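You operate a simulated robot arm through the tools that you are given. There is no shell and no other tool. Be economical: measure what you need, move in short steps, check, and stop when the job is done.

You run a simulated two-armed robot. Do the job below in one go: nothing can be reset, and whatever is moved stays where it is left.

## Task
Wipe up the spill on the top of the feed bench with the green towel and put it back.

It is judged by the outcome, as a careful person would: the job done as asked, and still so three seconds after it is handed in. It fails if anything else is knocked over, pushed out of place, dropped, spilled or broken. Flat cloth is picked up by pressing the open fingertips on it (5 to 10 N) and closing them slowly along it; thin cloth reads only 2 to 8 mm in the jaws.

## Robot
Two 7-joint arms with two-finger grippers on one trunk, on a base that drives. Base frame: it is fixed to the floor where the robot stands at the start and does not move with it; the origin is under the middle of the robot, x ahead of it, y to its left, z up; the surface under the hand at the start is at about z = 880. Readings come in mm, degrees, newtons and seconds.
The left shoulder is at the start at [78, 151, 963], the right one opposite. With the tool pointing down near the work surface each hand reaches from about 100 to 780 mm from the robot's upright axis, wherever it stands, measured 20 degrees to its own side. Payload 2.54 kg a hand.
Tool frame (each hand has its own): the origin (TCP) lies between the finger pads and is the grasp point; the fingertips stand 30 mm ahead of it; z points along the fingers, y is the line along which they close. The gripper opens to 116 mm. The gripper's body begins 95 mm behind the TCP.
Orientation is that of the tool frame in the base frame, as [roll, pitch, yaw] about the fixed x, y, z axes, in that order (R = Rz(yaw) Ry(pitch) Rx(roll)). With the fingers straight down and closing along the base's y, the tool's x points along the base's -x, its y along +y and its z along -z.

## Interface
- The arms move only by the tool jog_arm. It takes "left_commands", "right_commands" or both (then of equal length, played together; a hand with none holds still); each is a list of rows, each an object of numbers (a shift or turn left out is 0, a gripper value left out holds the last): "rx", "ry", "rz": the turn, a rotation vector about the tool's x, y, z in degrees; "tx", "ty", "tz": the shift along the tool's x, y, z in mm; "claw": the opening, from 0 (shut) to 1 (fully open). In form: [{"rx": .., "ry": .., "rz": .., "tx": .., "ty": .., "tz": .., "claw": ..}, ...]. A call has 1 to 12 rows; each row shifts and turns the commanded pose from where the row before left it, along the tool's axes as they then stand. Each row takes 0.2 s and may step no farther than 50 mm and 8.6 degrees from the row before; otherwise, or with a gripper value out of range, the whole call is refused. A pose out of reach is approached as far as the arm can. The call stops where the force on the tool passes 40 N (or 10 N more than at its start, if that is more) or the arm is blocked; 0.2 s more then pass. The fingers move at their own pace (about 72 mm/s each) and stop on an object; they squeeze with about 41 N. The grip force told is the motor's: it shows also when the fingers shut on nothing. Time passes only in rows, and 0.2 s behind the last, so rows that do not move let the fingers close. The reply holds the time, the measured pose of the TCP, the force on the tool along the base axes, the opening and the grip force, in the units named above and with some noise, with the torque about the TCP (base axes, N m) and any sound that the robot's microphone picked up.
- Cameras (640 x 400 px; columns grow to the right, rows downward): "scene" is now at [159.6, -6.7, 1122.5]; the picture's right is [-0.06, -1.00, 0.00], its down [-0.15, 0.01, -0.99] and it looks along [0.99, -0.06, -0.15] (base axes); focal length 214 px, centre (320, 200). "left" rides on the left gripper at [69, 15, -122] in its tool frame; the picture's right is [-0.21, 0.98, 0.00], its down [-0.83, -0.18, -0.53] and it looks along [-0.52, -0.11, 0.85] (tool axes); focal length 251 px, centre (320, 200). "right" rides on the right gripper at [69, -15, -122] in its tool frame; the picture's right is [0.21, 0.98, 0.00], its down [-0.83, 0.18, -0.53] and it looks along [-0.52, 0.11, 0.85] (tool axes); focal length 251 px, centre (320, 200). There is no depth. A picture from a camera that has moved, and an enlarged one, comes with that camera's place and axes in the base frame and with its lens.
- camera(camera): a new picture of that camera. It takes no simulated time.
- lift_body(by): slides the trunk up (or, below 0, down) by that many mm; the arms and the scene camera ride with it, the base frame stays. It gives what a move gives, with no picture.
- roll_base(legs): drives the robot by 1 to 6 legs, each [ahead, left, turn to the left] in mm, mm and degrees, along the robot's own axes; the way and the turn of a leg run together, so that a leg with both is an arc; at most 1500 mm and 180 degrees a leg. The arms and the cameras ride along, it lands a little off, and it stops where it bumps. It gives what a move gives.
- turn_head(pan, tilt): turns the head with the scene camera to pan (to the left, within 80 degrees either way) and tilt (down, from -29 to 69), counted from straight ahead of the robot. It gives what a move gives.
- inspect(camera, box): a new picture of the part [left, top, right, bottom] of that camera's present view, enlarged. It takes no simulated time.
- sign_off(): hands the job in; it is judged then, once.

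Work in short steps. Places have to be worked out from the pictures, the camera data and where the tool is seen: move nearer, look again, correct. Check each grasp and each placing, and mend what went wrong. You have 120 turns and 92 pictures in all, those below and enlarged ones among them. Open the grippers and draw the arms clear of the work before you hand the job in, unless the task says otherwise; then end with one line.

The tools are called as name(argument=value, ...) on one line, values as JSON. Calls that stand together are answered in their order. jog_arm: Moves the arms, as the interface text tells. Its arguments: {"type":"object","properties":{"left_commands":{"type":"array"},"right_commands":{"type":"array"}},"required":[]} The other tools are called the same way: lift_body (by) slides the trunk up or down; roll_base (legs) drives the base; turn_head (pan, tilt) turns the head that bears the scene camera; camera (camera) takes a picture; inspect (camera, box) takes an enlarged picture of a part of a camera's view; sign_off () hands the job in.

At the start:

```text
time_s: 0.0
left_position: [462.3, 343.8, 1080.9]
left_tcp_rot: [180.0, -0.1, 179.9]
left_wrist_force: [-0.8, -0.6, 0.6]
left_moment: [0.03, 0.05, -0.02]
left_opening: 116.0
left_gripper_force: 0.1
right_position: [473.2, -88.4, 1155.9]
right_tcp_rot: [-179.9, 0.1, 180.0]
right_wrist_force: [0.5, -0.3, 0.3]
right_moment: [0.0, 0.0, -0.02]
right_opening: 115.8
right_gripper_force: 0.0
trunk travel left (down, up): [-200.0, 89.0]
robot x, y, heading: [-0.4, 2.2, -0.2]
head pan, tilt: [-3.3, 8.7]
```

scene: 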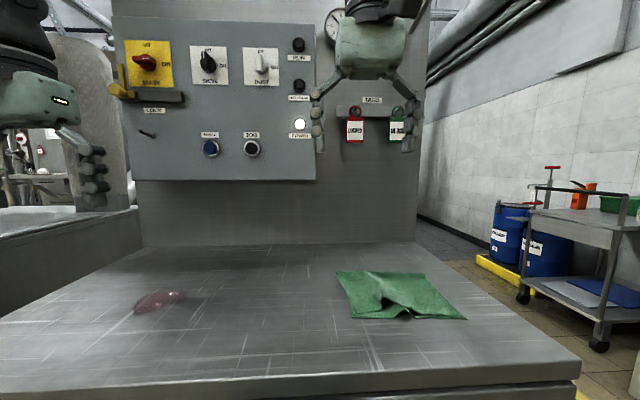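
right: 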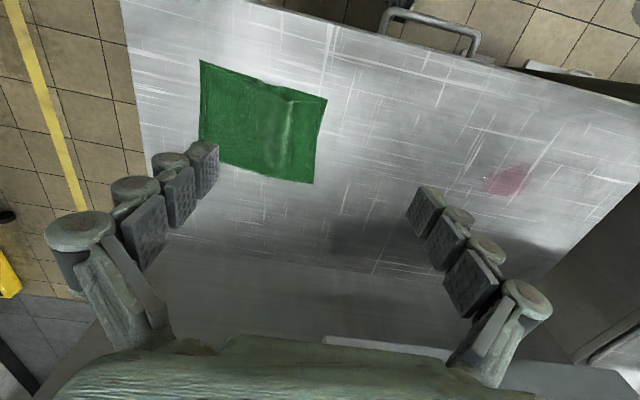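
left: 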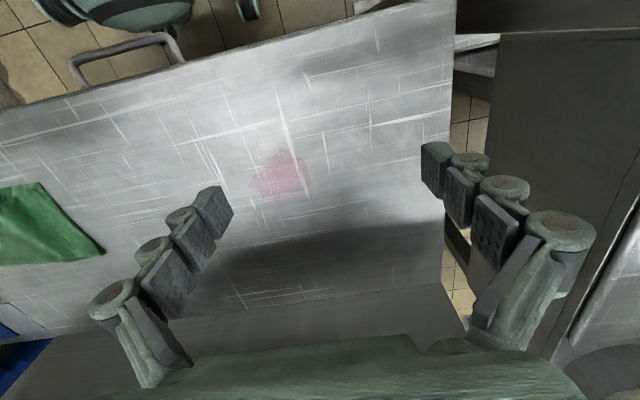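

The spill looks to be near [538, 266], and the towel covers about x 465–625, y −75 to −268, with a ridge. I'll look closer at both first.

inspect(camera="right", box=[170, 40, 370, 200])

inspect(camera="left", box=[200, 110, 360, 230])

inspect(camera="scene", box=[310, 240, 490, 340])

```text
2.50 times, centred on (270, 120) of right
camera zoom: at [403.9, -104.6, 1276.7], right [-0.21, 0.98, 0.0], down [0.83, 0.18, 0.53], along [0.52, 0.11, -0.85], focal length 629 px, centre (445, 400)
```

zoom: 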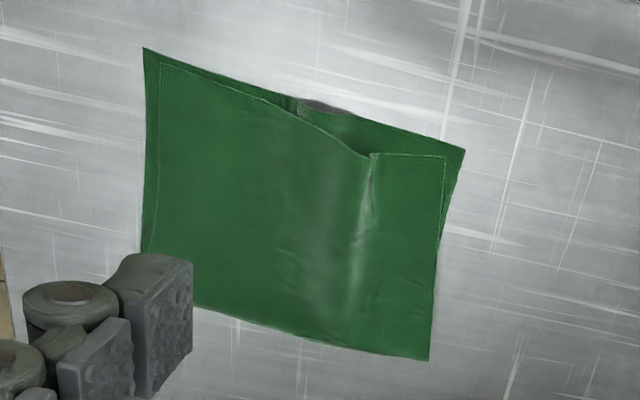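

```text
3.33 times, centred on (280, 170) of left
camera zoom: at [391.0, 358.1, 1200.5], right [0.21, 0.98, 0.0], down [0.83, -0.18, 0.53], along [0.52, -0.11, -0.85], focal length 838 px, centre (453, 300)
```

zoom: 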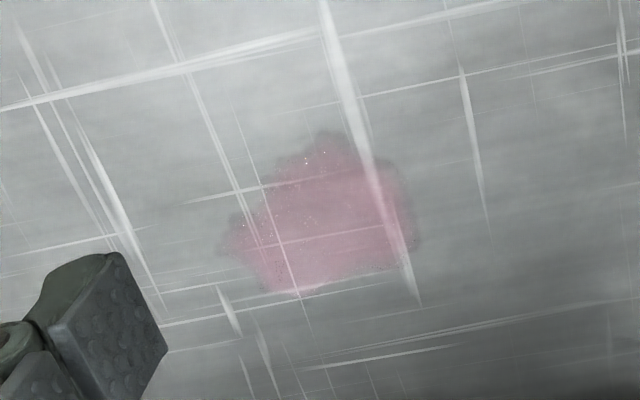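

```text
3.56 times, centred on (400, 290) of scene
camera zoom: at [159.6, -6.7, 1122.5], right [-0.06, -1.0, 0.0], down [-0.15, 0.01, -0.99], along [0.99, -0.06, -0.15], focal length 763 px, centre (36, -120)
```

zoom: 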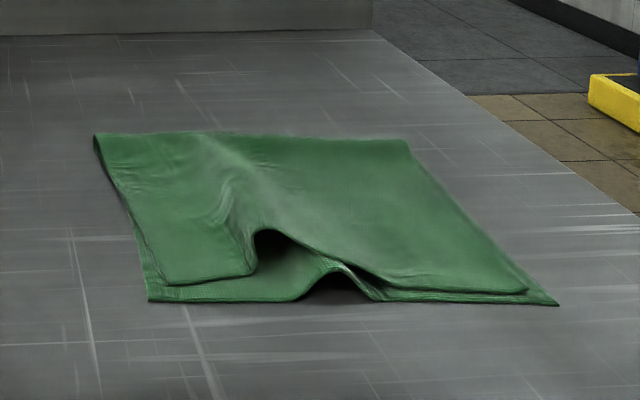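

The towel is folded in two, with the fold at the far side and a double ridge running along x at about y −130 to −165. I'll bring the right hand above the ridge near the towel's middle, partly open.

jog_arm(right_commands=[{"tx": -13, "ty": -12.5, "tz": 38, "claw": 0.65}, {"tx": -13, "ty": -12.5, "tz": 38}, {"tx": -13, "ty": -12.5, "tz": 38}, {"tx": -13, "ty": -12.5, "tz": 38}, {"tx": -13, "ty": -12.5, "tz": 38}, {}])

camera(camera="right")

camera(camera="scene")

```text
time_s: 1.4
left_position: [461.4, 343.6, 1080.0]
left_tcp_rot: [180.0, 0.0, 180.0]
left_wrist_force: [-0.6, 0.3, 0.4]
left_moment: [-0.01, 0.02, 0.01]
left_opening: 116.0
left_gripper_force: 0.0
right_position: [538.0, -148.9, 964.4]
right_tcp_rot: [-180.0, 0.1, -180.0]
right_wrist_force: [-0.8, 0.0, -0.3]
right_moment: [0.02, -0.01, -0.01]
right_opening: 75.5
right_gripper_force: 0.1
trunk travel left (down, up): [-200.0, 89.0]
robot x, y, heading: [2.8, -1.4, -0.1]
head pan, tilt: [-3.3, 8.7]
```

```text
85 pictures are left
camera right: at [468.8, -165.2, 1086.6], right [-0.21, 0.98, 0.0], down [0.83, 0.18, 0.53], along [0.52, 0.11, -0.84], focal length 251 px, centre (320, 200)
```

right: 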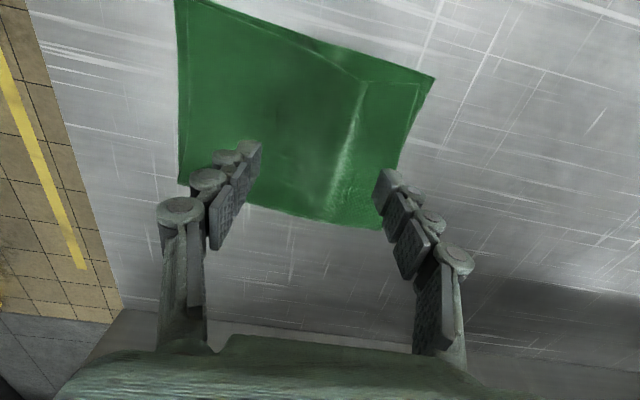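

```text
84 pictures are left
camera scene: at [159.5, -6.7, 1122.5], right [-0.06, -1.0, 0.0], down [-0.15, 0.01, -0.99], along [0.99, -0.06, -0.15], focal length 214 px, centre (320, 200)
```

scene: 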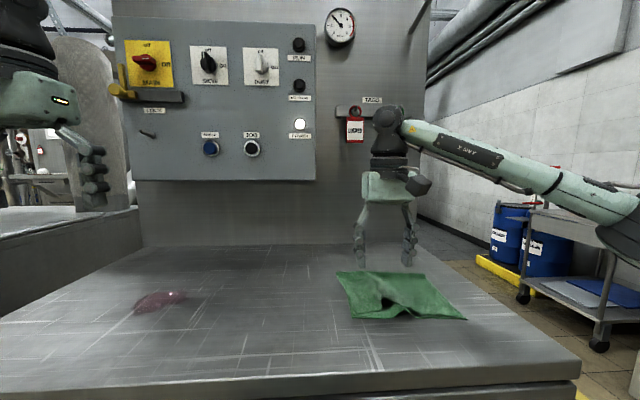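

The fingers straddle the ridge, and the towel corners work out to about [472,−78], [620,−68], [466,−263] and [605,−271]. I'll shift slightly nearer and descend gently to contact.

jog_arm(right_commands=[{"tx": 14, "ty": 3, "tz": 20}, {"tz": 15}, {"tz": 8}, {"tz": 4}, {"tz": 3}, {}])

```text
time_s: 2.8
left_position: [462.1, 343.1, 1078.7]
left_tcp_rot: [179.9, 0.0, 179.9]
left_wrist_force: [0.4, 0.2, 0.1]
left_moment: [-0.02, 0.01, -0.02]
left_opening: 115.8
left_gripper_force: 0.0
right_position: [524.3, -147.2, 914.5]
right_tcp_rot: [-180.0, 0.0, 179.9]
right_wrist_force: [-0.5, 0.1, -0.1]
right_moment: [0.01, 0.01, 0.05]
right_opening: 75.6
right_gripper_force: 0.0
trunk travel left (down, up): [-200.0, 89.0]
robot x, y, heading: [-1.0, -1.2, -0.1]
head pan, tilt: [-3.3, 8.7]
```

The tips are at about z 884 with no force yet, so I'll go down a few mm to press lightly.

jog_arm(right_commands=[{"tz": 2}, {"tz": 1}, {"tz": 1}, {}])

```text
time_s: 3.8
left_position: [460.5, 342.8, 1079.0]
left_tcp_rot: [179.9, 0.0, 179.9]
left_wrist_force: [0.2, 0.5, -0.3]
left_moment: [0.0, -0.01, -0.02]
left_opening: 115.8
left_gripper_force: 0.1
right_position: [524.3, -148.1, 911.4]
right_tcp_rot: [-179.9, 0.0, 179.9]
right_wrist_force: [0.5, 0.3, 0.1]
right_moment: [0.01, -0.03, 0.02]
right_opening: 75.3
right_gripper_force: 0.0
trunk travel left (down, up): [-200.0, 89.0]
robot x, y, heading: [-1.4, -0.8, 0.0]
head pan, tilt: [-3.3, 8.7]
```

Still no contact force, so I'll continue in 1 mm steps.

jog_arm(right_commands=[{"tz": 1}, {"tz": 1}, {"tz": 1}, {}])

```text
time_s: 4.8
left_position: [461.1, 343.7, 1080.0]
left_tcp_rot: [180.0, 0.0, 180.0]
left_wrist_force: [-0.5, 0.4, 0.3]
left_moment: [0.0, 0.0, 0.0]
left_opening: 116.3
left_gripper_force: 0.0
right_position: [525.5, -148.8, 907.2]
right_tcp_rot: [-180.0, 0.1, -179.9]
right_wrist_force: [0.4, -0.2, 0.4]
right_moment: [-0.02, 0.0, -0.02]
right_opening: 75.6
right_gripper_force: 0.0
trunk travel left (down, up): [-200.0, 89.0]
robot x, y, heading: [-1.0, 1.7, 0.0]
head pan, tilt: [-3.3, 8.7]
```

jog_arm(right_commands=[{"tz": 1}, {"tz": 1}, {"tz": 1}, {}])

inspect(camera="scene", box=[310, 220, 490, 340])

```text
time_s: 5.8
left_position: [460.2, 344.2, 1080.4]
left_tcp_rot: [-179.9, 0.0, 179.9]
left_wrist_force: [1.1, -0.2, 0.2]
left_moment: [-0.03, 0.01, 0.0]
left_opening: 115.9
left_gripper_force: 0.0
right_position: [524.1, -146.5, 906.4]
right_tcp_rot: [-180.0, 0.1, 180.0]
right_wrist_force: [2.1, -0.2, 17.1]
right_moment: [-0.17, 0.04, 0.0]
right_opening: 78.8
right_gripper_force: 6.2
trunk travel left (down, up): [-200.0, 89.0]
robot x, y, heading: [-1.1, -0.8, -0.1]
head pan, tilt: [-3.3, 8.7]
```

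```text
3.33 times, centred on (400, 280) of scene
camera zoom: at [158.9, -6.5, 1122.7], right [-0.06, -1.0, 0.0], down [-0.15, 0.01, -0.99], along [0.99, -0.06, -0.15], focal length 715 px, centre (53, -67)
```

zoom: 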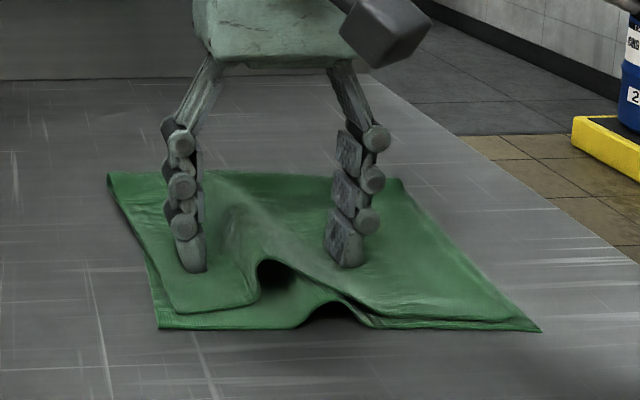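

Contact reads 17 N with the ridge between the fingers. I'll ease up about 1 mm and close slowly.

jog_arm(right_commands=[{"tz": -1}, {"claw": 0.6}, {"claw": 0.54}, {"claw": 0.48}, {"claw": 0.42}, {}])

inspect(camera="scene", box=[310, 220, 490, 340])

```text
time_s: 7.2
left_position: [461.2, 343.2, 1079.6]
left_tcp_rot: [179.9, 0.0, -180.0]
left_wrist_force: [-0.9, 0.7, 0.9]
left_moment: [0.04, 0.01, 0.0]
left_opening: 116.1
left_gripper_force: 0.1
right_position: [523.4, -148.8, 903.8]
right_tcp_rot: [180.0, -0.1, -179.9]
right_wrist_force: [-0.6, -0.7, 5.5]
right_moment: [0.02, -0.02, -0.01]
right_opening: 47.3
right_gripper_force: 0.0
trunk travel left (down, up): [-200.0, 89.0]
robot x, y, heading: [-0.6, 0.6, -0.0]
head pan, tilt: [-3.3, 8.7]
```

```text
3.33 times, centred on (400, 280) of scene
camera zoom: at [159.0, -6.7, 1122.2], right [-0.06, -1.0, 0.0], down [-0.15, 0.01, -0.99], along [0.99, -0.06, -0.15], focal length 715 px, centre (53, -67)
```

zoom: 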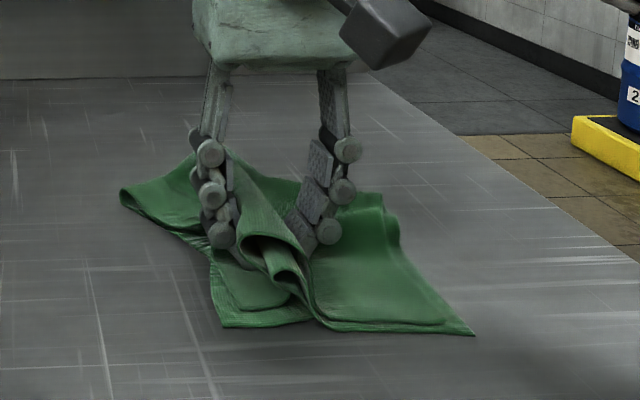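

Both layers are gathering well between the fingers, so I'll continue closing.

jog_arm(right_commands=[{"claw": 0.35}, {"claw": 0.28}, {"claw": 0.21}, {"claw": 0.14}, {"claw": 0.07}, {"claw": 0}, {}, {}])

inspect(camera="scene", box=[310, 220, 490, 340])

```text
time_s: 9.0
left_position: [458.9, 343.4, 1080.3]
left_tcp_rot: [-179.9, 0.2, 180.0]
left_wrist_force: [-0.3, 0.0, 0.6]
left_moment: [0.03, -0.01, -0.03]
left_opening: 115.9
left_gripper_force: 0.0
right_position: [523.0, -145.2, 909.4]
right_tcp_rot: [180.0, 0.4, -180.0]
right_wrist_force: [5.2, 2.4, 36.3]
right_moment: [0.06, -0.09, 0.02]
right_opening: 4.2
right_gripper_force: 32.8
trunk travel left (down, up): [-200.0, 89.0]
robot x, y, heading: [-4.0, -0.2, 0.0]
head pan, tilt: [-3.3, 8.7]
```

```text
3.33 times, centred on (400, 280) of scene
camera zoom: at [157.3, -5.8, 1123.1], right [-0.06, -1.0, 0.0], down [-0.15, 0.01, -0.99], along [0.99, -0.06, -0.15], focal length 715 px, centre (53, -67)
```

zoom: 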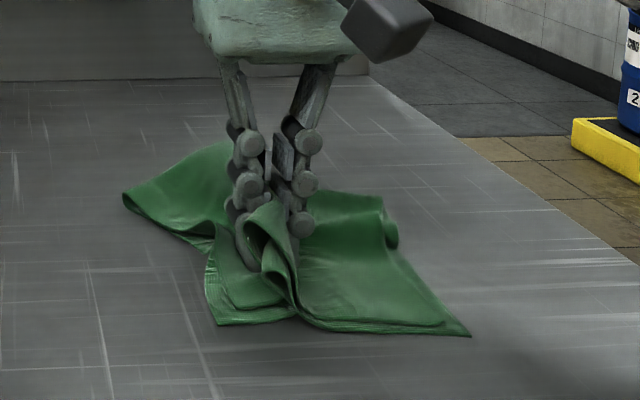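

The cloth is gripped at 4.2 mm. I'll lift and check.

jog_arm(right_commands=[{"tz": -8}, {"tz": -20}, {"tz": -30}, {"tz": -40}, {"tz": -40}, {}])

camera(camera="scene")

```text
time_s: 10.4
left_position: [462.0, 344.1, 1079.0]
left_tcp_rot: [-180.0, 0.0, -180.0]
left_wrist_force: [1.0, 0.2, 0.6]
left_moment: [0.02, 0.02, 0.0]
left_opening: 115.8
left_gripper_force: 0.2
right_position: [527.9, -145.7, 1043.4]
right_tcp_rot: [179.9, 0.0, -180.0]
right_wrist_force: [-0.9, 1.0, 0.2]
right_moment: [-0.01, 0.0, 0.0]
right_opening: 3.8
right_gripper_force: 32.9
trunk travel left (down, up): [-200.0, 89.0]
robot x, y, heading: [-0.9, 1.3, 0.0]
head pan, tilt: [-3.3, 8.7]
```

```text
80 pictures are left
camera scene: at [159.7, -6.8, 1122.4], right [-0.06, -1.0, 0.0], down [-0.15, 0.01, -0.99], along [0.99, -0.06, -0.15], focal length 214 px, centre (320, 200)
```

scene: 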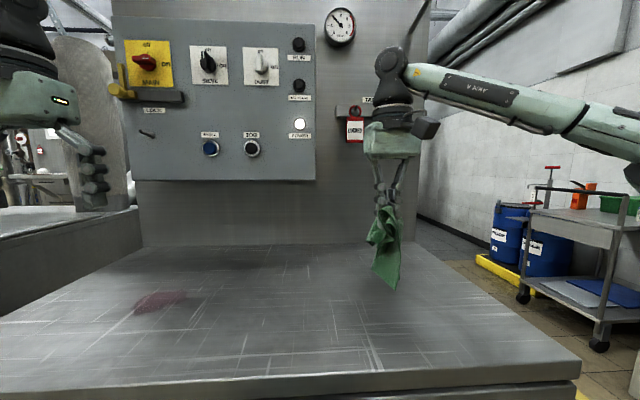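

The towel is held and lifted clear. The refined spill extent is x 495–575, y 220–312. I'll pull the left hand back out of the way while the right carries the towel across.

jog_arm(left_commands=[{"tx": 40, "tz": -12}, {"tx": 40, "tz": -12}, {"tx": 40, "tz": -12}, {"tx": 40, "tz": -12}, {"tx": 40, "tz": -12}, {}, {}, {}, {}, {}], right_commands=[{"ty": 20}, {"ty": 30}, {"ty": 40}, {"ty": 45}, {"ty": 45}, {"ty": 45}, {"ty": 45}, {"ty": 45}, {"ty": 45}, {"ty": 30}])

camera(camera="scene")

camera(camera="right")

```text
time_s: 12.6
left_position: [261.3, 342.3, 1140.9]
left_tcp_rot: [180.0, -0.1, -180.0]
left_wrist_force: [-0.2, 0.2, 0.1]
left_moment: [-0.02, -0.02, -0.02]
left_opening: 116.2
left_gripper_force: 0.0
right_position: [513.7, 201.4, 1038.7]
right_tcp_rot: [179.9, 0.0, -180.0]
right_wrist_force: [-0.3, -0.3, -1.4]
right_moment: [-0.01, 0.0, 0.01]
right_opening: 3.7
right_gripper_force: 31.9
right hand out of reach, approached as far as the arm can: row 9, 10
trunk travel left (down, up): [-200.0, 89.0]
robot x, y, heading: [-0.2, -0.8, 0.0]
head pan, tilt: [-3.3, 8.7]
```

```text
79 pictures are left
camera scene: at [159.6, -6.5, 1122.5], right [-0.06, -1.0, 0.0], down [-0.15, 0.01, -0.99], along [0.99, -0.06, -0.15], focal length 214 px, centre (320, 200)
```

scene: 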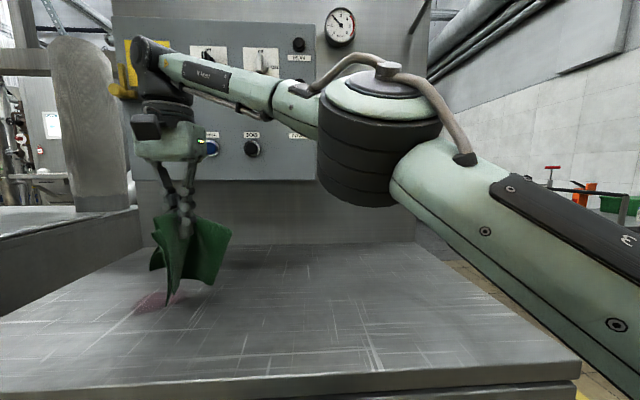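

```text
78 pictures are left
camera right: at [444.1, 185.9, 1159.6], right [-0.21, 0.98, 0.0], down [0.83, 0.18, 0.53], along [0.52, 0.12, -0.84], focal length 251 px, centre (320, 200)
```

right: 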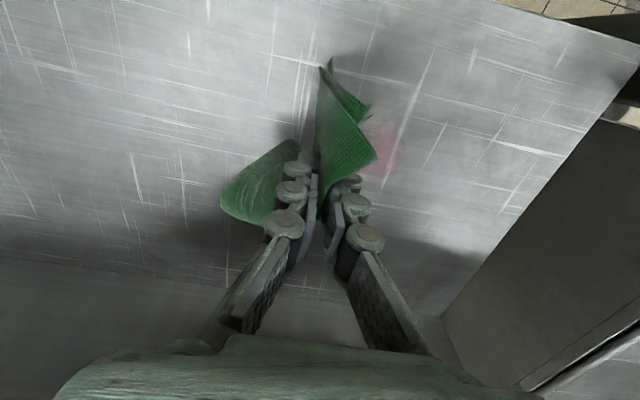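

The right arm reaches its limit at y≈201, so I need the base about 180 mm further left. I'll check the floor to the left before driving.

turn_head(pan=70, tilt=45)

camera(camera="scene")

```text
time_s: 14.1
left_position: [261.9, 342.0, 1141.5]
left_tcp_rot: [180.0, 0.0, -179.9]
left_wrist_force: [0.3, -0.3, -0.1]
left_moment: [0.0, -0.01, -0.01]
left_opening: 115.8
left_gripper_force: 0.0
right_position: [512.9, 201.1, 1038.1]
right_tcp_rot: [179.8, 0.1, -180.0]
right_wrist_force: [0.2, 0.9, -1.1]
right_moment: [-0.02, 0.01, 0.0]
right_opening: 3.9
right_gripper_force: 32.9
trunk travel left (down, up): [-200.0, 89.0]
robot x, y, heading: [-1.0, 0.7, -0.2]
head pan, tilt: [70.0, 45.0]
```

```text
77 pictures are left
camera scene: at [94.9, 75.0, 1065.5], right [0.94, -0.34, 0.0], down [-0.24, -0.66, -0.71], along [0.24, 0.66, -0.71], focal length 214 px, centre (320, 200)
```

scene: 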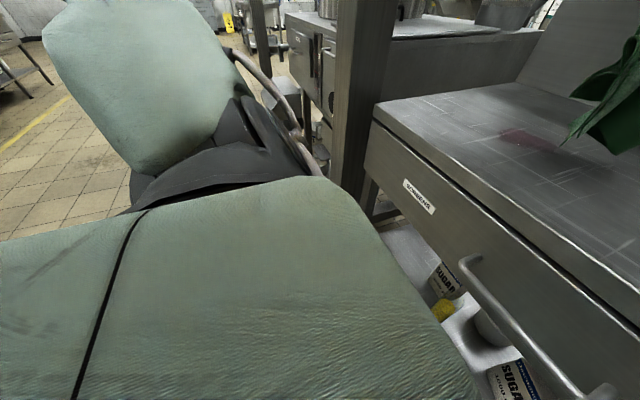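

There's a post near the bench's left front corner, about [350, 500]. I'll draw the right hand back inward, then make a small left shift combined with a 20° left turn, which swings the left arm away from the post.

jog_arm(right_commands=[{"ty": -35}, {"ty": -45}, {"ty": -45}, {"ty": -45}, {"ty": -30}, {}])

roll_base(legs=[[0, 50, 10]])

camera(camera="scene")

```text
time_s: 15.4
left_position: [261.3, 341.3, 1141.4]
left_tcp_rot: [180.0, 0.0, -180.0]
left_wrist_force: [0.1, -0.2, 0.4]
left_moment: [0.01, 0.01, -0.02]
left_opening: 115.9
left_gripper_force: 0.0
right_position: [513.9, -2.1, 1036.3]
right_tcp_rot: [179.9, 0.0, -180.0]
right_wrist_force: [-0.2, 0.1, -0.5]
right_moment: [0.02, -0.01, -0.01]
right_opening: 3.6
right_gripper_force: 32.7
trunk travel left (down, up): [-200.0, 89.0]
robot x, y, heading: [0.8, -2.6, 0.0]
head pan, tilt: [70.0, 45.0]
```

```text
time_s: 16.6
left_position: [191.6, 434.5, 1141.4]
left_tcp_rot: [-179.9, 0.0, -169.6]
left_wrist_force: [-0.1, 0.1, -0.7]
left_moment: [0.03, -0.01, -0.01]
left_opening: 115.6
left_gripper_force: 0.0
right_position: [501.1, 141.7, 1036.6]
right_tcp_rot: [-179.9, 0.0, -169.7]
right_wrist_force: [-0.4, 0.8, -0.4]
right_moment: [0.01, -0.03, -0.01]
right_opening: 3.5
right_gripper_force: 33.0
trunk travel left (down, up): [-200.0, 89.0]
robot x, y, heading: [-6.6, 50.1, 10.6]
head pan, tilt: [70.0, 45.0]
```

```text
76 pictures are left
camera scene: at [74.8, 141.6, 1065.4], right [0.99, -0.17, 0.0], down [-0.12, -0.7, -0.71], along [0.12, 0.7, -0.71], focal length 214 px, centre (320, 200)
```

scene: 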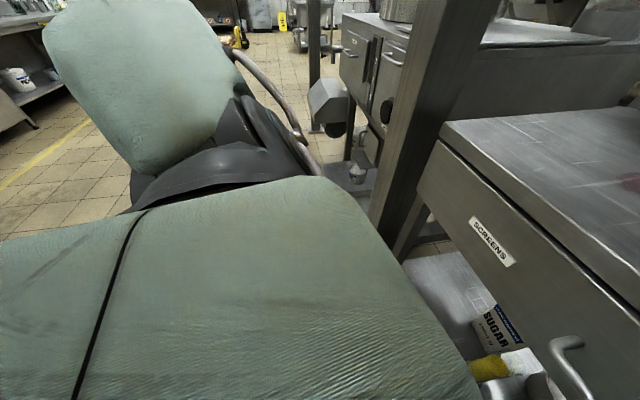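

That was clear, so I'll do the second half.

roll_base(legs=[[0, 50, 10]])

turn_head(pan=0, tilt=25)

camera(camera="scene")

```text
time_s: 17.8
left_position: [108.8, 510.5, 1140.5]
left_tcp_rot: [-180.0, 0.0, -159.8]
left_wrist_force: [-0.1, -0.6, -0.6]
left_moment: [-0.02, 0.0, 0.05]
left_opening: 115.5
left_gripper_force: 0.0
right_position: [463.1, 276.4, 1036.3]
right_tcp_rot: [179.9, 0.0, -159.7]
right_wrist_force: [-0.1, 0.2, 0.7]
right_moment: [-0.03, 0.0, -0.01]
right_opening: 3.7
right_gripper_force: 32.3
trunk travel left (down, up): [-200.0, 89.0]
robot x, y, heading: [-18.6, 98.8, 20.3]
head pan, tilt: [70.0, 45.0]
```

```text
time_s: 19.2
left_position: [108.1, 509.6, 1141.2]
left_tcp_rot: [-180.0, 0.0, -159.7]
left_wrist_force: [-0.1, -0.1, 0.4]
left_moment: [0.0, -0.01, -0.04]
left_opening: 116.1
left_gripper_force: 0.1
right_position: [465.5, 275.1, 1036.6]
right_tcp_rot: [-180.0, -0.1, -159.7]
right_wrist_force: [-0.5, -0.3, -0.4]
right_moment: [-0.01, 0.01, -0.05]
right_opening: 3.6
right_gripper_force: 32.4
trunk travel left (down, up): [-200.0, 89.0]
robot x, y, heading: [-17.1, 95.1, 20.0]
head pan, tilt: [0.0, 25.0]
```

```text
75 pictures are left
camera scene: at [131.4, 152.5, 1096.0], right [0.35, -0.94, 0.0], down [-0.4, -0.15, -0.91], along [0.85, 0.32, -0.42], focal length 214 px, centre (320, 200)
```

scene: 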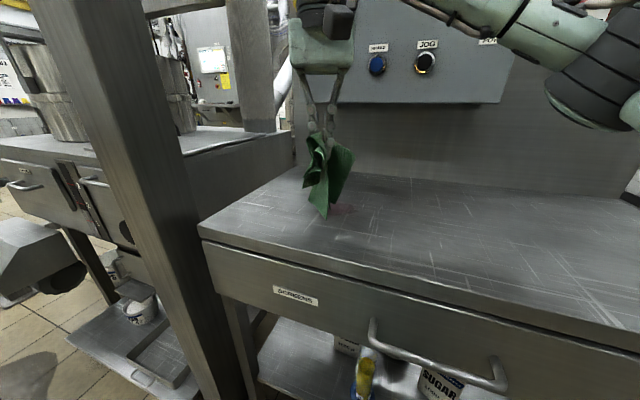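

I'm parked well, with the towel hanging just in front of the spill. Next I'll move over the spill centre and lower until the towel bunches on it.

jog_arm(right_commands=[{"tx": -32, "ty": -15}, {"tx": -31, "ty": -16}, {"tz": 30}, {"tz": 30}, {"tz": 30}, {"tz": 24}, {"tz": 5}, {}])

camera(camera="scene")

camera(camera="right")

```text
time_s: 21.0
left_position: [108.9, 509.3, 1139.8]
left_tcp_rot: [-180.0, 0.0, -159.7]
left_wrist_force: [-0.7, 0.0, -0.1]
left_moment: [-0.02, -0.04, -0.01]
left_opening: 116.0
left_gripper_force: 0.0
right_position: [533.8, 269.4, 917.2]
right_tcp_rot: [180.0, 0.1, -159.7]
right_wrist_force: [-0.6, -0.4, -0.2]
right_moment: [0.04, 0.02, 0.01]
right_opening: 3.4
right_gripper_force: 32.0
trunk travel left (down, up): [-200.0, 89.0]
robot x, y, heading: [-15.0, 98.6, 20.2]
head pan, tilt: [0.0, 25.0]
```

```text
74 pictures are left
camera scene: at [131.4, 152.4, 1096.0], right [0.35, -0.94, 0.0], down [-0.4, -0.15, -0.91], along [0.85, 0.31, -0.42], focal length 214 px, centre (320, 200)
```

scene: 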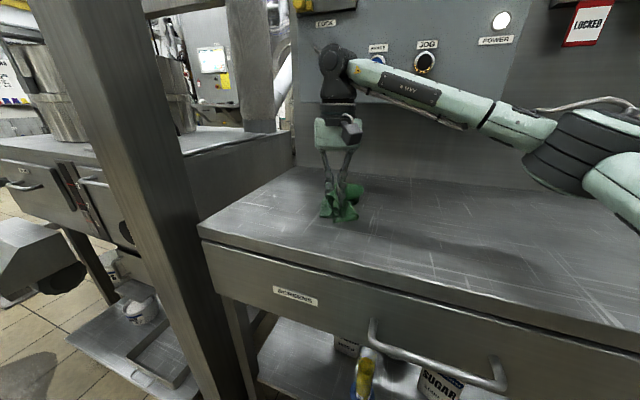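

```text
73 pictures are left
camera right: at [474.6, 229.0, 1038.5], right [-0.54, 0.84, 0.0], down [0.71, 0.46, 0.53], along [0.45, 0.29, -0.85], focal length 251 px, centre (320, 200)
```

right: 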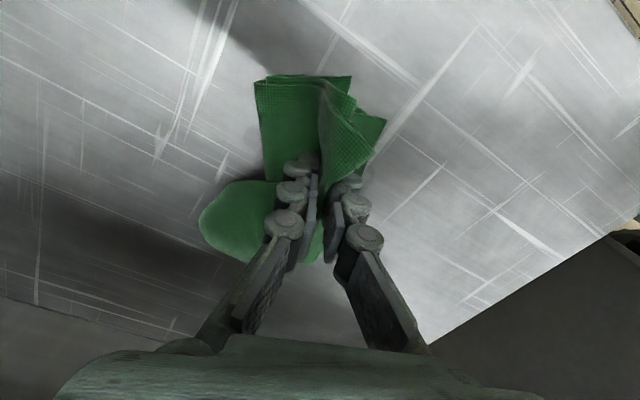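

The towel covers most of the spill. I'll press down to a light contact force.

jog_arm(right_commands=[{"tz": 4}, {"tz": 3}, {"tz": 2}, {"tz": 1}, {}])

```text
time_s: 22.2
left_position: [106.7, 509.3, 1142.4]
left_tcp_rot: [-179.9, 0.2, -159.7]
left_wrist_force: [0.2, -0.6, -0.7]
left_moment: [0.02, 0.01, 0.0]
left_opening: 115.9
left_gripper_force: 0.0
right_position: [533.8, 267.2, 910.5]
right_tcp_rot: [179.8, 0.4, -159.7]
right_wrist_force: [4.6, 5.2, 32.8]
right_moment: [0.21, -0.12, 0.0]
right_opening: 3.6
right_gripper_force: 33.0
trunk travel left (down, up): [-200.0, 89.0]
robot x, y, heading: [-16.6, 97.4, 20.4]
head pan, tilt: [0.0, 25.0]
```

33 N is heavy, so I'll ease up 2 mm and start with a back-and-forth stroke along tool x.

jog_arm(right_commands=[{"tz": -2}, {"tx": -15}, {"tx": -15}, {"tx": -12}, {"tx": 20}, {"tx": 22}, {"tx": 22}, {"tx": 20}, {"tx": -14}, {"tx": -14}, {"tx": -14}, {}])

camera(camera="right")

```text
time_s: 24.8
left_position: [107.3, 509.4, 1140.3]
left_tcp_rot: [-179.9, 0.2, -159.7]
left_wrist_force: [0.7, -0.2, 0.4]
left_moment: [0.01, 0.02, -0.02]
left_opening: 115.8
left_gripper_force: 0.0
right_position: [531.9, 268.3, 910.6]
right_tcp_rot: [-180.0, 0.0, -159.8]
right_wrist_force: [-4.2, -0.9, 8.0]
right_moment: [0.0, 0.12, -0.02]
right_opening: 3.7
right_gripper_force: 32.3
trunk travel left (down, up): [-200.0, 89.0]
robot x, y, heading: [-18.3, 96.7, 20.3]
head pan, tilt: [0.0, 25.0]
```

```text
72 pictures are left
camera right: at [472.3, 228.7, 1033.7], right [-0.54, 0.84, 0.0], down [0.71, 0.46, 0.53], along [0.45, 0.29, -0.85], focal length 251 px, centre (320, 200)
```

right: 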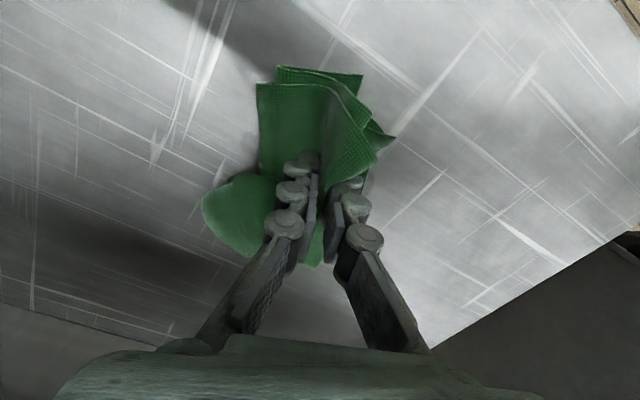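

The force is now a good 8 N. I'll stroke sideways (tool y) over ±45 mm and then diagonal offsets.

jog_arm(right_commands=[{"ty": 22}, {"ty": 23}, {"tx": 22}, {"ty": -22}, {"ty": -22}, {"ty": -22}, {"ty": -22}, {"tx": -22}, {"ty": 22}, {"ty": 22}, {"ty": 22}, {"ty": 22}])

jog_arm(right_commands=[{"tx": -22}, {"ty": -22}, {"ty": -22}, {"ty": -22}, {"ty": -22}, {"tx": -18}, {"ty": 22}, {"ty": 22}, {"ty": 22}, {"ty": 22}, {}])

camera(camera="right")

inspect(camera="scene", box=[240, 150, 440, 260])

```text
time_s: 27.4
left_position: [108.7, 509.7, 1140.9]
left_tcp_rot: [180.0, 0.1, -159.7]
left_wrist_force: [0.2, 0.1, 1.2]
left_moment: [-0.01, -0.03, -0.03]
left_opening: 115.9
left_gripper_force: 0.0
right_position: [518.3, 310.3, 912.2]
right_tcp_rot: [-179.9, 0.1, -159.7]
right_wrist_force: [0.2, -6.1, 12.4]
right_moment: [-0.07, 0.03, -0.02]
right_opening: 3.5
right_gripper_force: 32.7
trunk travel left (down, up): [-200.0, 89.0]
robot x, y, heading: [-20.5, 92.5, 20.4]
head pan, tilt: [0.0, 25.0]
```

```text
time_s: 29.8
left_position: [107.5, 508.7, 1142.3]
left_tcp_rot: [180.0, 0.0, -159.6]
left_wrist_force: [0.1, 0.6, 0.7]
left_moment: [0.0, 0.01, 0.02]
left_opening: 115.9
left_gripper_force: 0.2
right_position: [555.6, 324.0, 910.9]
right_tcp_rot: [180.0, 0.1, -159.7]
right_wrist_force: [1.2, -2.4, 7.5]
right_moment: [-0.03, 0.04, 0.04]
right_opening: 3.5
right_gripper_force: 33.0
trunk travel left (down, up): [-200.0, 89.0]
robot x, y, heading: [-18.8, 98.4, 20.3]
head pan, tilt: [0.0, 25.0]
```

```text
71 pictures are left
camera right: at [496.0, 284.8, 1033.0], right [-0.54, 0.84, 0.0], down [0.71, 0.46, 0.53], along [0.45, 0.29, -0.84], focal length 251 px, centre (320, 200)
```

right: 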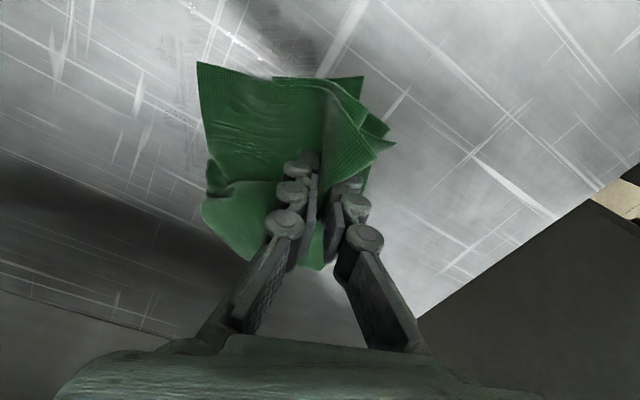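

```text
3.20 times, centred on (340, 205) of scene
camera zoom: at [130.8, 152.0, 1096.2], right [0.35, -0.94, 0.0], down [-0.4, -0.15, -0.91], along [0.85, 0.31, -0.42], focal length 686 px, centre (256, 184)
```

zoom: 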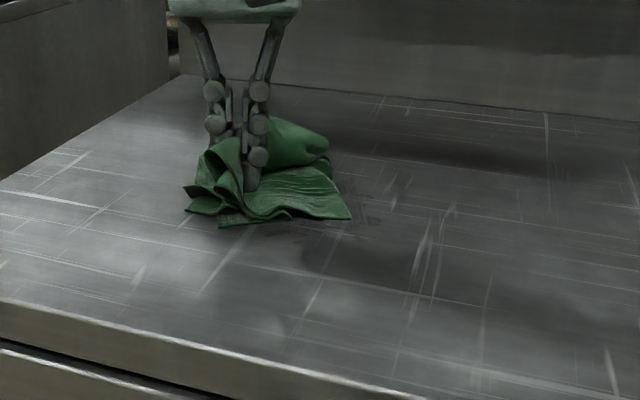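

The pink is mostly gone, with faint residue where the towel passed. I'll lift and look at the surface.

jog_arm(right_commands=[{"tz": -25}, {"tz": -40}, {"tz": -40}, {"tz": -40}, {"tx": 40}, {"tx": 40}, {"tx": 40}, {}])

inspect(camera="scene", box=[260, 150, 440, 260])

camera(camera="right")

```text
time_s: 31.6
left_position: [108.7, 509.1, 1141.1]
left_tcp_rot: [-179.9, 0.0, -159.7]
left_wrist_force: [-0.9, 0.3, -0.8]
left_moment: [-0.01, -0.03, -0.01]
left_opening: 116.0
left_gripper_force: 0.0
right_position: [445.3, 279.0, 1052.2]
right_tcp_rot: [-180.0, 0.1, -159.7]
right_wrist_force: [-0.7, 0.1, -0.2]
right_moment: [0.01, 0.0, -0.05]
right_opening: 3.3
right_gripper_force: 32.7
trunk travel left (down, up): [-200.0, 89.0]
robot x, y, heading: [-18.4, 97.6, 20.1]
head pan, tilt: [0.0, 25.0]
```

```text
3.56 times, centred on (350, 205) of scene
camera zoom: at [131.5, 152.5, 1096.0], right [0.35, -0.94, 0.0], down [-0.4, -0.15, -0.91], along [0.85, 0.31, -0.42], focal length 763 px, centre (213, 182)
```

zoom: 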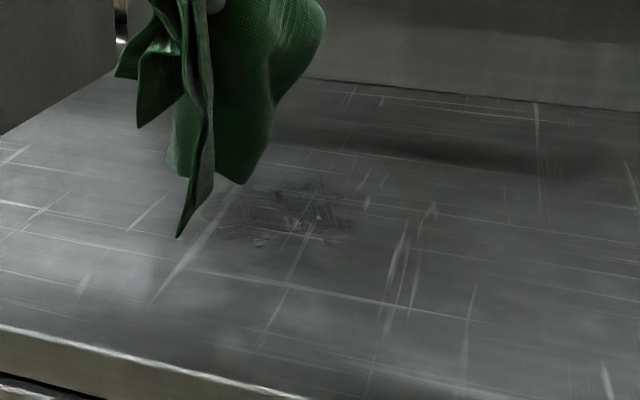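

```text
68 pictures are left
camera right: at [384.8, 240.7, 1174.6], right [-0.54, 0.84, 0.0], down [0.71, 0.46, 0.53], along [0.45, 0.29, -0.85], focal length 251 px, centre (320, 200)
```

right: 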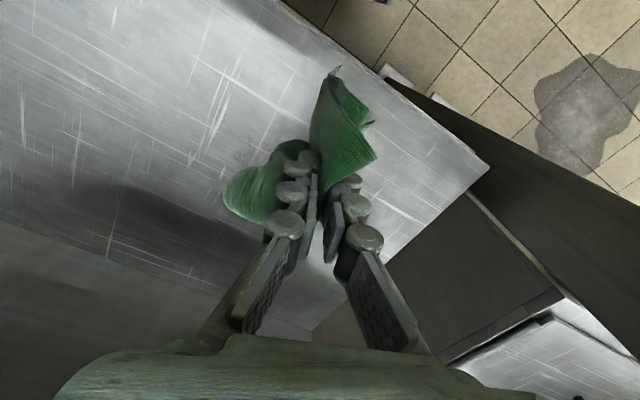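

Faint residue remains over about x 500–600, y 210–290. I'll go back and wipe that patch again with denser strokes.

jog_arm(right_commands=[{"tx": -29, "ty": -21}, {"tx": -29, "ty": -21}, {"tx": -28, "ty": -21}, {"tz": 30}, {"tz": 40}, {"tz": 40}, {"tz": 25}, {"tz": 7}, {"tz": 3}, {}])

jog_arm(right_commands=[{"ty": 22}, {"ty": 22}, {"tx": -25}, {"tx": -25}, {"ty": -16}, {"tx": 25}, {"tx": 25}, {"tx": 25}, {"tx": 25}, {"ty": -16}, {"tx": -25}, {"tx": -25}])

jog_arm(right_commands=[{"tx": -25}, {"tx": -25}, {"ty": -16}, {"tx": 25}, {"tx": 25}, {"tx": 25}, {"tx": 25}, {"ty": -16}, {"tx": -25}, {"tx": -25}, {"tx": -25}, {"tx": -25}])

jog_arm(right_commands=[{"ty": -16}, {"tx": 25}, {"tx": 25}, {"tx": 25}, {"tx": 25}, {"ty": -16}, {"tx": -25}, {"tx": -25}, {"tx": -25}, {"tx": -25}, {}])

camera(camera="right")

inspect(camera="scene", box=[260, 150, 440, 260])

```text
time_s: 33.8
left_position: [108.4, 508.0, 1142.9]
left_tcp_rot: [180.0, 0.1, -159.7]
left_wrist_force: [0.0, -0.7, -0.1]
left_moment: [0.0, -0.02, -0.01]
left_opening: 115.9
left_gripper_force: 0.1
right_position: [544.8, 252.5, 912.7]
right_tcp_rot: [179.9, 0.3, -160.0]
right_wrist_force: [4.0, -4.0, 20.2]
right_moment: [-0.16, -0.14, 0.01]
right_opening: 3.5
right_gripper_force: 32.9
trunk travel left (down, up): [-200.0, 89.0]
robot x, y, heading: [-17.1, 100.3, 20.4]
head pan, tilt: [0.0, 25.0]
```

```text
time_s: 36.4
left_position: [105.7, 509.0, 1142.2]
left_tcp_rot: [180.0, 0.2, -159.7]
left_wrist_force: [0.4, 0.6, -0.2]
left_moment: [0.02, -0.01, -0.03]
left_opening: 116.3
left_gripper_force: 0.0
right_position: [540.2, 263.7, 911.1]
right_tcp_rot: [180.0, 0.1, -159.6]
right_wrist_force: [-8.4, -3.5, 20.4]
right_moment: [-0.01, 0.29, 0.02]
right_opening: 3.5
right_gripper_force: 32.7
trunk travel left (down, up): [-200.0, 89.0]
robot x, y, heading: [-17.7, 97.0, 20.2]
head pan, tilt: [0.0, 25.0]
```

```text
time_s: 39.0
left_position: [105.7, 509.8, 1141.6]
left_tcp_rot: [-180.0, 0.2, -159.7]
left_wrist_force: [0.2, -0.2, -0.5]
left_moment: [-0.02, 0.0, -0.01]
left_opening: 116.0
left_gripper_force: 0.0
right_position: [601.8, 252.1, 911.9]
right_tcp_rot: [180.0, 0.1, -159.8]
right_wrist_force: [-8.2, -3.0, 18.7]
right_moment: [-0.06, 0.3, 0.04]
right_opening: 3.6
right_gripper_force: 33.0
trunk travel left (down, up): [-200.0, 89.0]
robot x, y, heading: [-19.6, 98.7, 20.3]
head pan, tilt: [0.0, 25.0]
```

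```text
time_s: 40.1
left_position: [109.1, 509.3, 1140.8]
left_tcp_rot: [180.0, 0.1, -159.7]
left_wrist_force: [0.5, -0.1, 0.2]
left_moment: [-0.02, -0.01, 0.0]
left_opening: 115.9
left_gripper_force: 0.1
right_position: [522.1, 207.2, 911.8]
right_tcp_rot: [179.7, 0.7, -159.9]
right_wrist_force: [-0.8, -0.6, 14.0]
right_moment: [-0.04, 0.12, -0.03]
right_opening: 3.5
right_gripper_force: 32.5
trunk travel left (down, up): [-200.0, 89.0]
robot x, y, heading: [-17.9, 98.3, 20.2]
head pan, tilt: [0.0, 25.0]
stopped in row 5 (right hand): the force on the tool passed its limit at 42 N (the readings are from after the stop); the commanded pose is now the measured one
```

```text
67 pictures are left
camera right: at [462.0, 166.8, 1032.5], right [-0.54, 0.84, 0.0], down [0.71, 0.45, 0.54], along [0.46, 0.3, -0.84], focal length 251 px, centre (320, 200)
```

right: 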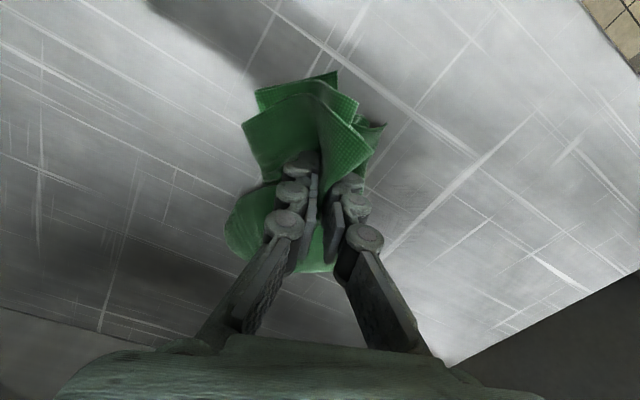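

```text
3.56 times, centred on (350, 205) of scene
camera zoom: at [130.6, 152.2, 1095.7], right [0.35, -0.94, 0.0], down [-0.4, -0.15, -0.91], along [0.85, 0.31, -0.42], focal length 763 px, centre (213, 182)
```

zoom: 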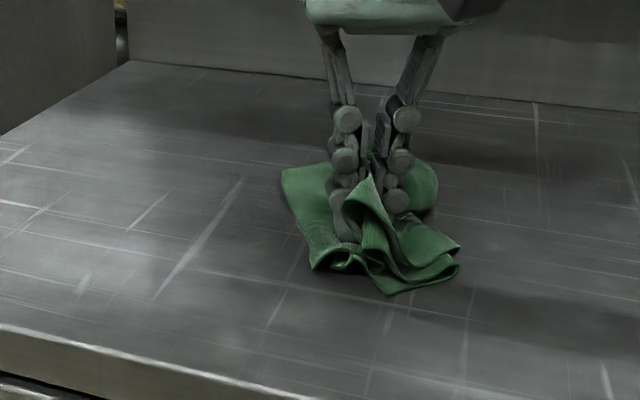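

Most of the residue is gone. I'll lift and move aside to check the whole patch.

jog_arm(right_commands=[{"tz": -25}, {"tz": -40}, {"tz": -40}, {"tz": -40}, {"ty": -40}, {"ty": -40}, {"ty": -40}, {}])

inspect(camera="scene", box=[250, 150, 430, 260])

camera(camera="right")

```text
time_s: 42.0
left_position: [108.9, 509.2, 1141.2]
left_tcp_rot: [-179.9, -0.1, -159.8]
left_wrist_force: [-0.8, -0.9, -0.7]
left_moment: [-0.01, 0.02, -0.01]
left_opening: 116.3
left_gripper_force: 0.1
right_position: [566.0, 89.8, 1056.5]
right_tcp_rot: [179.7, 0.5, -159.9]
right_wrist_force: [0.2, 1.0, 0.2]
right_moment: [0.02, 0.01, -0.01]
right_opening: 3.3
right_gripper_force: 32.0
trunk travel left (down, up): [-200.0, 89.0]
robot x, y, heading: [-17.7, 99.0, 20.1]
head pan, tilt: [0.0, 25.0]
```

```text
3.56 times, centred on (340, 205) of scene
camera zoom: at [131.6, 152.6, 1096.0], right [0.35, -0.94, 0.0], down [-0.4, -0.15, -0.91], along [0.85, 0.31, -0.42], focal length 763 px, centre (249, 182)
```

zoom: 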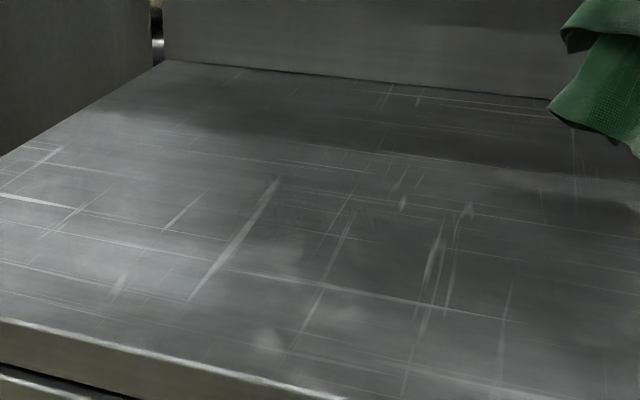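

```text
64 pictures are left
camera right: at [505.1, 50.6, 1176.3], right [-0.54, 0.84, 0.0], down [0.71, 0.45, 0.54], along [0.46, 0.29, -0.84], focal length 251 px, centre (320, 200)
```

right: 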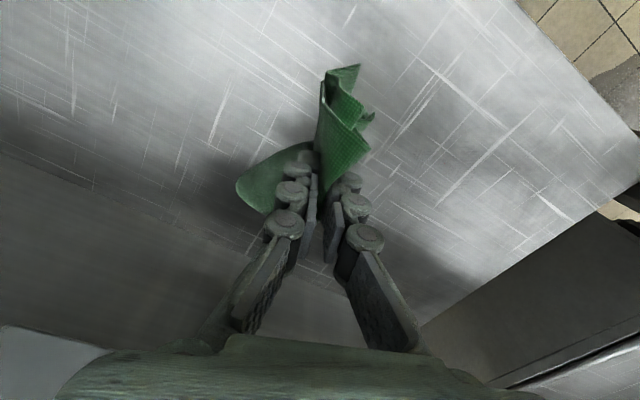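

It looks nearly clean. I'll take one tighter zoom to check for any trace.

inspect(camera="scene", box=[295, 180, 375, 230])

```text
8.00 times, centred on (335, 205) of scene
camera zoom: at [131.6, 152.6, 1096.0], right [0.35, -0.94, 0.0], down [-0.4, -0.15, -0.91], along [0.85, 0.31, -0.42], focal length 1716 px, centre (200, 160)
```

zoom: 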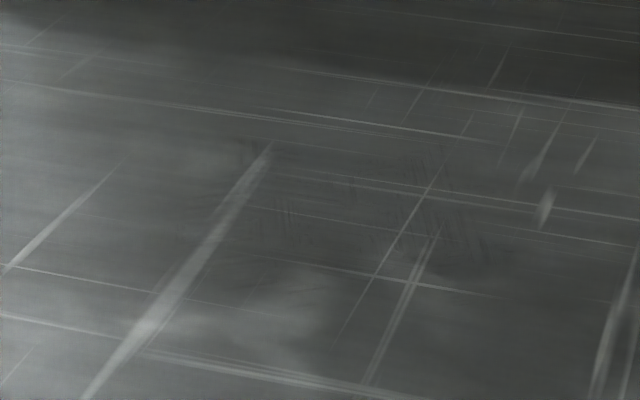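

Very faint streaks remain around x 545–600, y 220–300. One more dense pass, cross-direction.

jog_arm(right_commands=[{"tx": -6, "ty": 42}, {"tx": -6, "ty": 42}, {"tx": -7, "ty": 42}, {"tz": 30}, {"tz": 40}, {"tz": 40}, {"tz": 25}, {"tz": 7}, {"tz": 2}, {}])

jog_arm(right_commands=[{"ty": 20}, {"ty": 20}, {"ty": 20}, {"ty": 20}, {"ty": 20}, {"tx": -15}, {"ty": -20}, {"ty": -20}, {"ty": -20}, {"ty": -20}, {"ty": -20}, {"tx": -15}])

jog_arm(right_commands=[{"ty": 20}, {"ty": 20}, {"ty": 20}, {"ty": 20}, {"ty": 20}, {"tx": -15}, {"ty": -20}, {"ty": -20}, {"ty": -20}, {"ty": -20}, {"ty": -20}, {"tx": -15}])

jog_arm(right_commands=[{"ty": 20}, {"ty": 20}, {"ty": 20}, {"ty": 20}, {"ty": 20}, {"tx": -15}, {"ty": -20}, {"ty": -20}, {"ty": -20}, {"ty": -20}, {"ty": -20}])

jog_arm(right_commands=[{"tz": -25}, {"tz": -40}, {"tz": -40}, {"tz": -40}, {"ty": -45}, {"ty": -45}, {"ty": -45}, {}])

inspect(camera="scene", box=[280, 170, 400, 245])

```text
time_s: 44.1
left_position: [108.5, 509.7, 1141.8]
left_tcp_rot: [-180.0, 0.0, -159.8]
left_wrist_force: [-0.3, 0.4, -0.9]
left_moment: [-0.01, -0.03, -0.01]
left_opening: 116.1
left_gripper_force: 0.0
right_position: [540.8, 219.8, 911.5]
right_tcp_rot: [179.8, 0.6, -159.8]
right_wrist_force: [2.1, -1.0, 9.5]
right_moment: [-0.06, -0.05, -0.01]
right_opening: 3.7
right_gripper_force: 32.9
trunk travel left (down, up): [-200.0, 89.0]
robot x, y, heading: [-18.6, 96.9, 20.2]
head pan, tilt: [0.0, 25.0]
```

```text
time_s: 46.8
left_position: [109.2, 510.8, 1140.0]
left_tcp_rot: [179.9, 0.0, -159.7]
left_wrist_force: [0.3, 0.2, -0.2]
left_moment: [0.01, 0.03, 0.01]
left_opening: 115.9
left_gripper_force: 0.0
right_position: [569.3, 229.0, 912.5]
right_tcp_rot: [179.9, 0.6, -159.7]
right_wrist_force: [-1.3, -0.9, 3.5]
right_moment: [-0.05, 0.07, -0.03]
right_opening: 3.7
right_gripper_force: 32.5
trunk travel left (down, up): [-200.0, 89.0]
robot x, y, heading: [-19.5, 96.8, 20.3]
head pan, tilt: [0.0, 25.0]
```

```text
time_s: 49.4
left_position: [106.9, 509.2, 1141.8]
left_tcp_rot: [180.0, 0.2, -159.7]
left_wrist_force: [0.0, 0.6, -0.5]
left_moment: [-0.03, -0.03, 0.0]
left_opening: 115.9
left_gripper_force: 0.0
right_position: [594.4, 239.8, 910.4]
right_tcp_rot: [179.7, 0.6, -159.8]
right_wrist_force: [-5.9, -2.7, 16.1]
right_moment: [-0.08, 0.23, -0.04]
right_opening: 3.7
right_gripper_force: 33.2
trunk travel left (down, up): [-200.0, 89.0]
robot x, y, heading: [-17.3, 97.7, 20.4]
head pan, tilt: [0.0, 25.0]
```

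```text
time_s: 51.8
left_position: [109.0, 509.3, 1141.2]
left_tcp_rot: [-180.0, 0.0, -159.7]
left_wrist_force: [0.3, 0.6, 0.2]
left_moment: [0.01, 0.0, 0.01]
left_opening: 116.0
left_gripper_force: 0.0
right_position: [609.0, 246.6, 913.0]
right_tcp_rot: [179.9, 0.4, -159.9]
right_wrist_force: [0.2, 0.3, 3.7]
right_moment: [-0.01, 0.03, -0.01]
right_opening: 3.6
right_gripper_force: 33.3
trunk travel left (down, up): [-200.0, 89.0]
robot x, y, heading: [-21.0, 93.9, 20.3]
head pan, tilt: [0.0, 25.0]
```

```text
time_s: 53.5
left_position: [109.4, 509.3, 1141.8]
left_tcp_rot: [-179.9, 0.0, -159.6]
left_wrist_force: [-0.4, 0.8, 0.3]
left_moment: [-0.03, -0.01, -0.01]
left_opening: 115.8
left_gripper_force: 0.1
right_position: [652.7, 115.8, 1054.8]
right_tcp_rot: [179.8, 0.5, -159.9]
right_wrist_force: [0.4, 0.0, -0.6]
right_moment: [-0.01, -0.04, -0.03]
right_opening: 3.8
right_gripper_force: 32.5
trunk travel left (down, up): [-200.0, 89.0]
robot x, y, heading: [-17.2, 97.6, 20.3]
head pan, tilt: [0.0, 25.0]
```

```text
5.33 times, centred on (340, 208) of scene
camera zoom: at [131.5, 152.7, 1096.0], right [0.35, -0.94, 0.0], down [-0.4, -0.15, -0.91], along [0.85, 0.31, -0.42], focal length 1144 px, centre (213, 160)
```

zoom: 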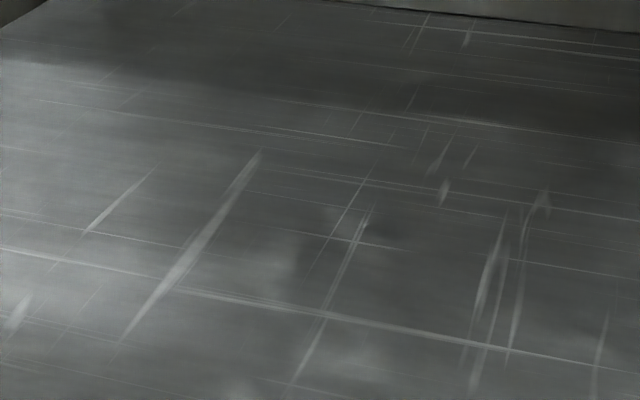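

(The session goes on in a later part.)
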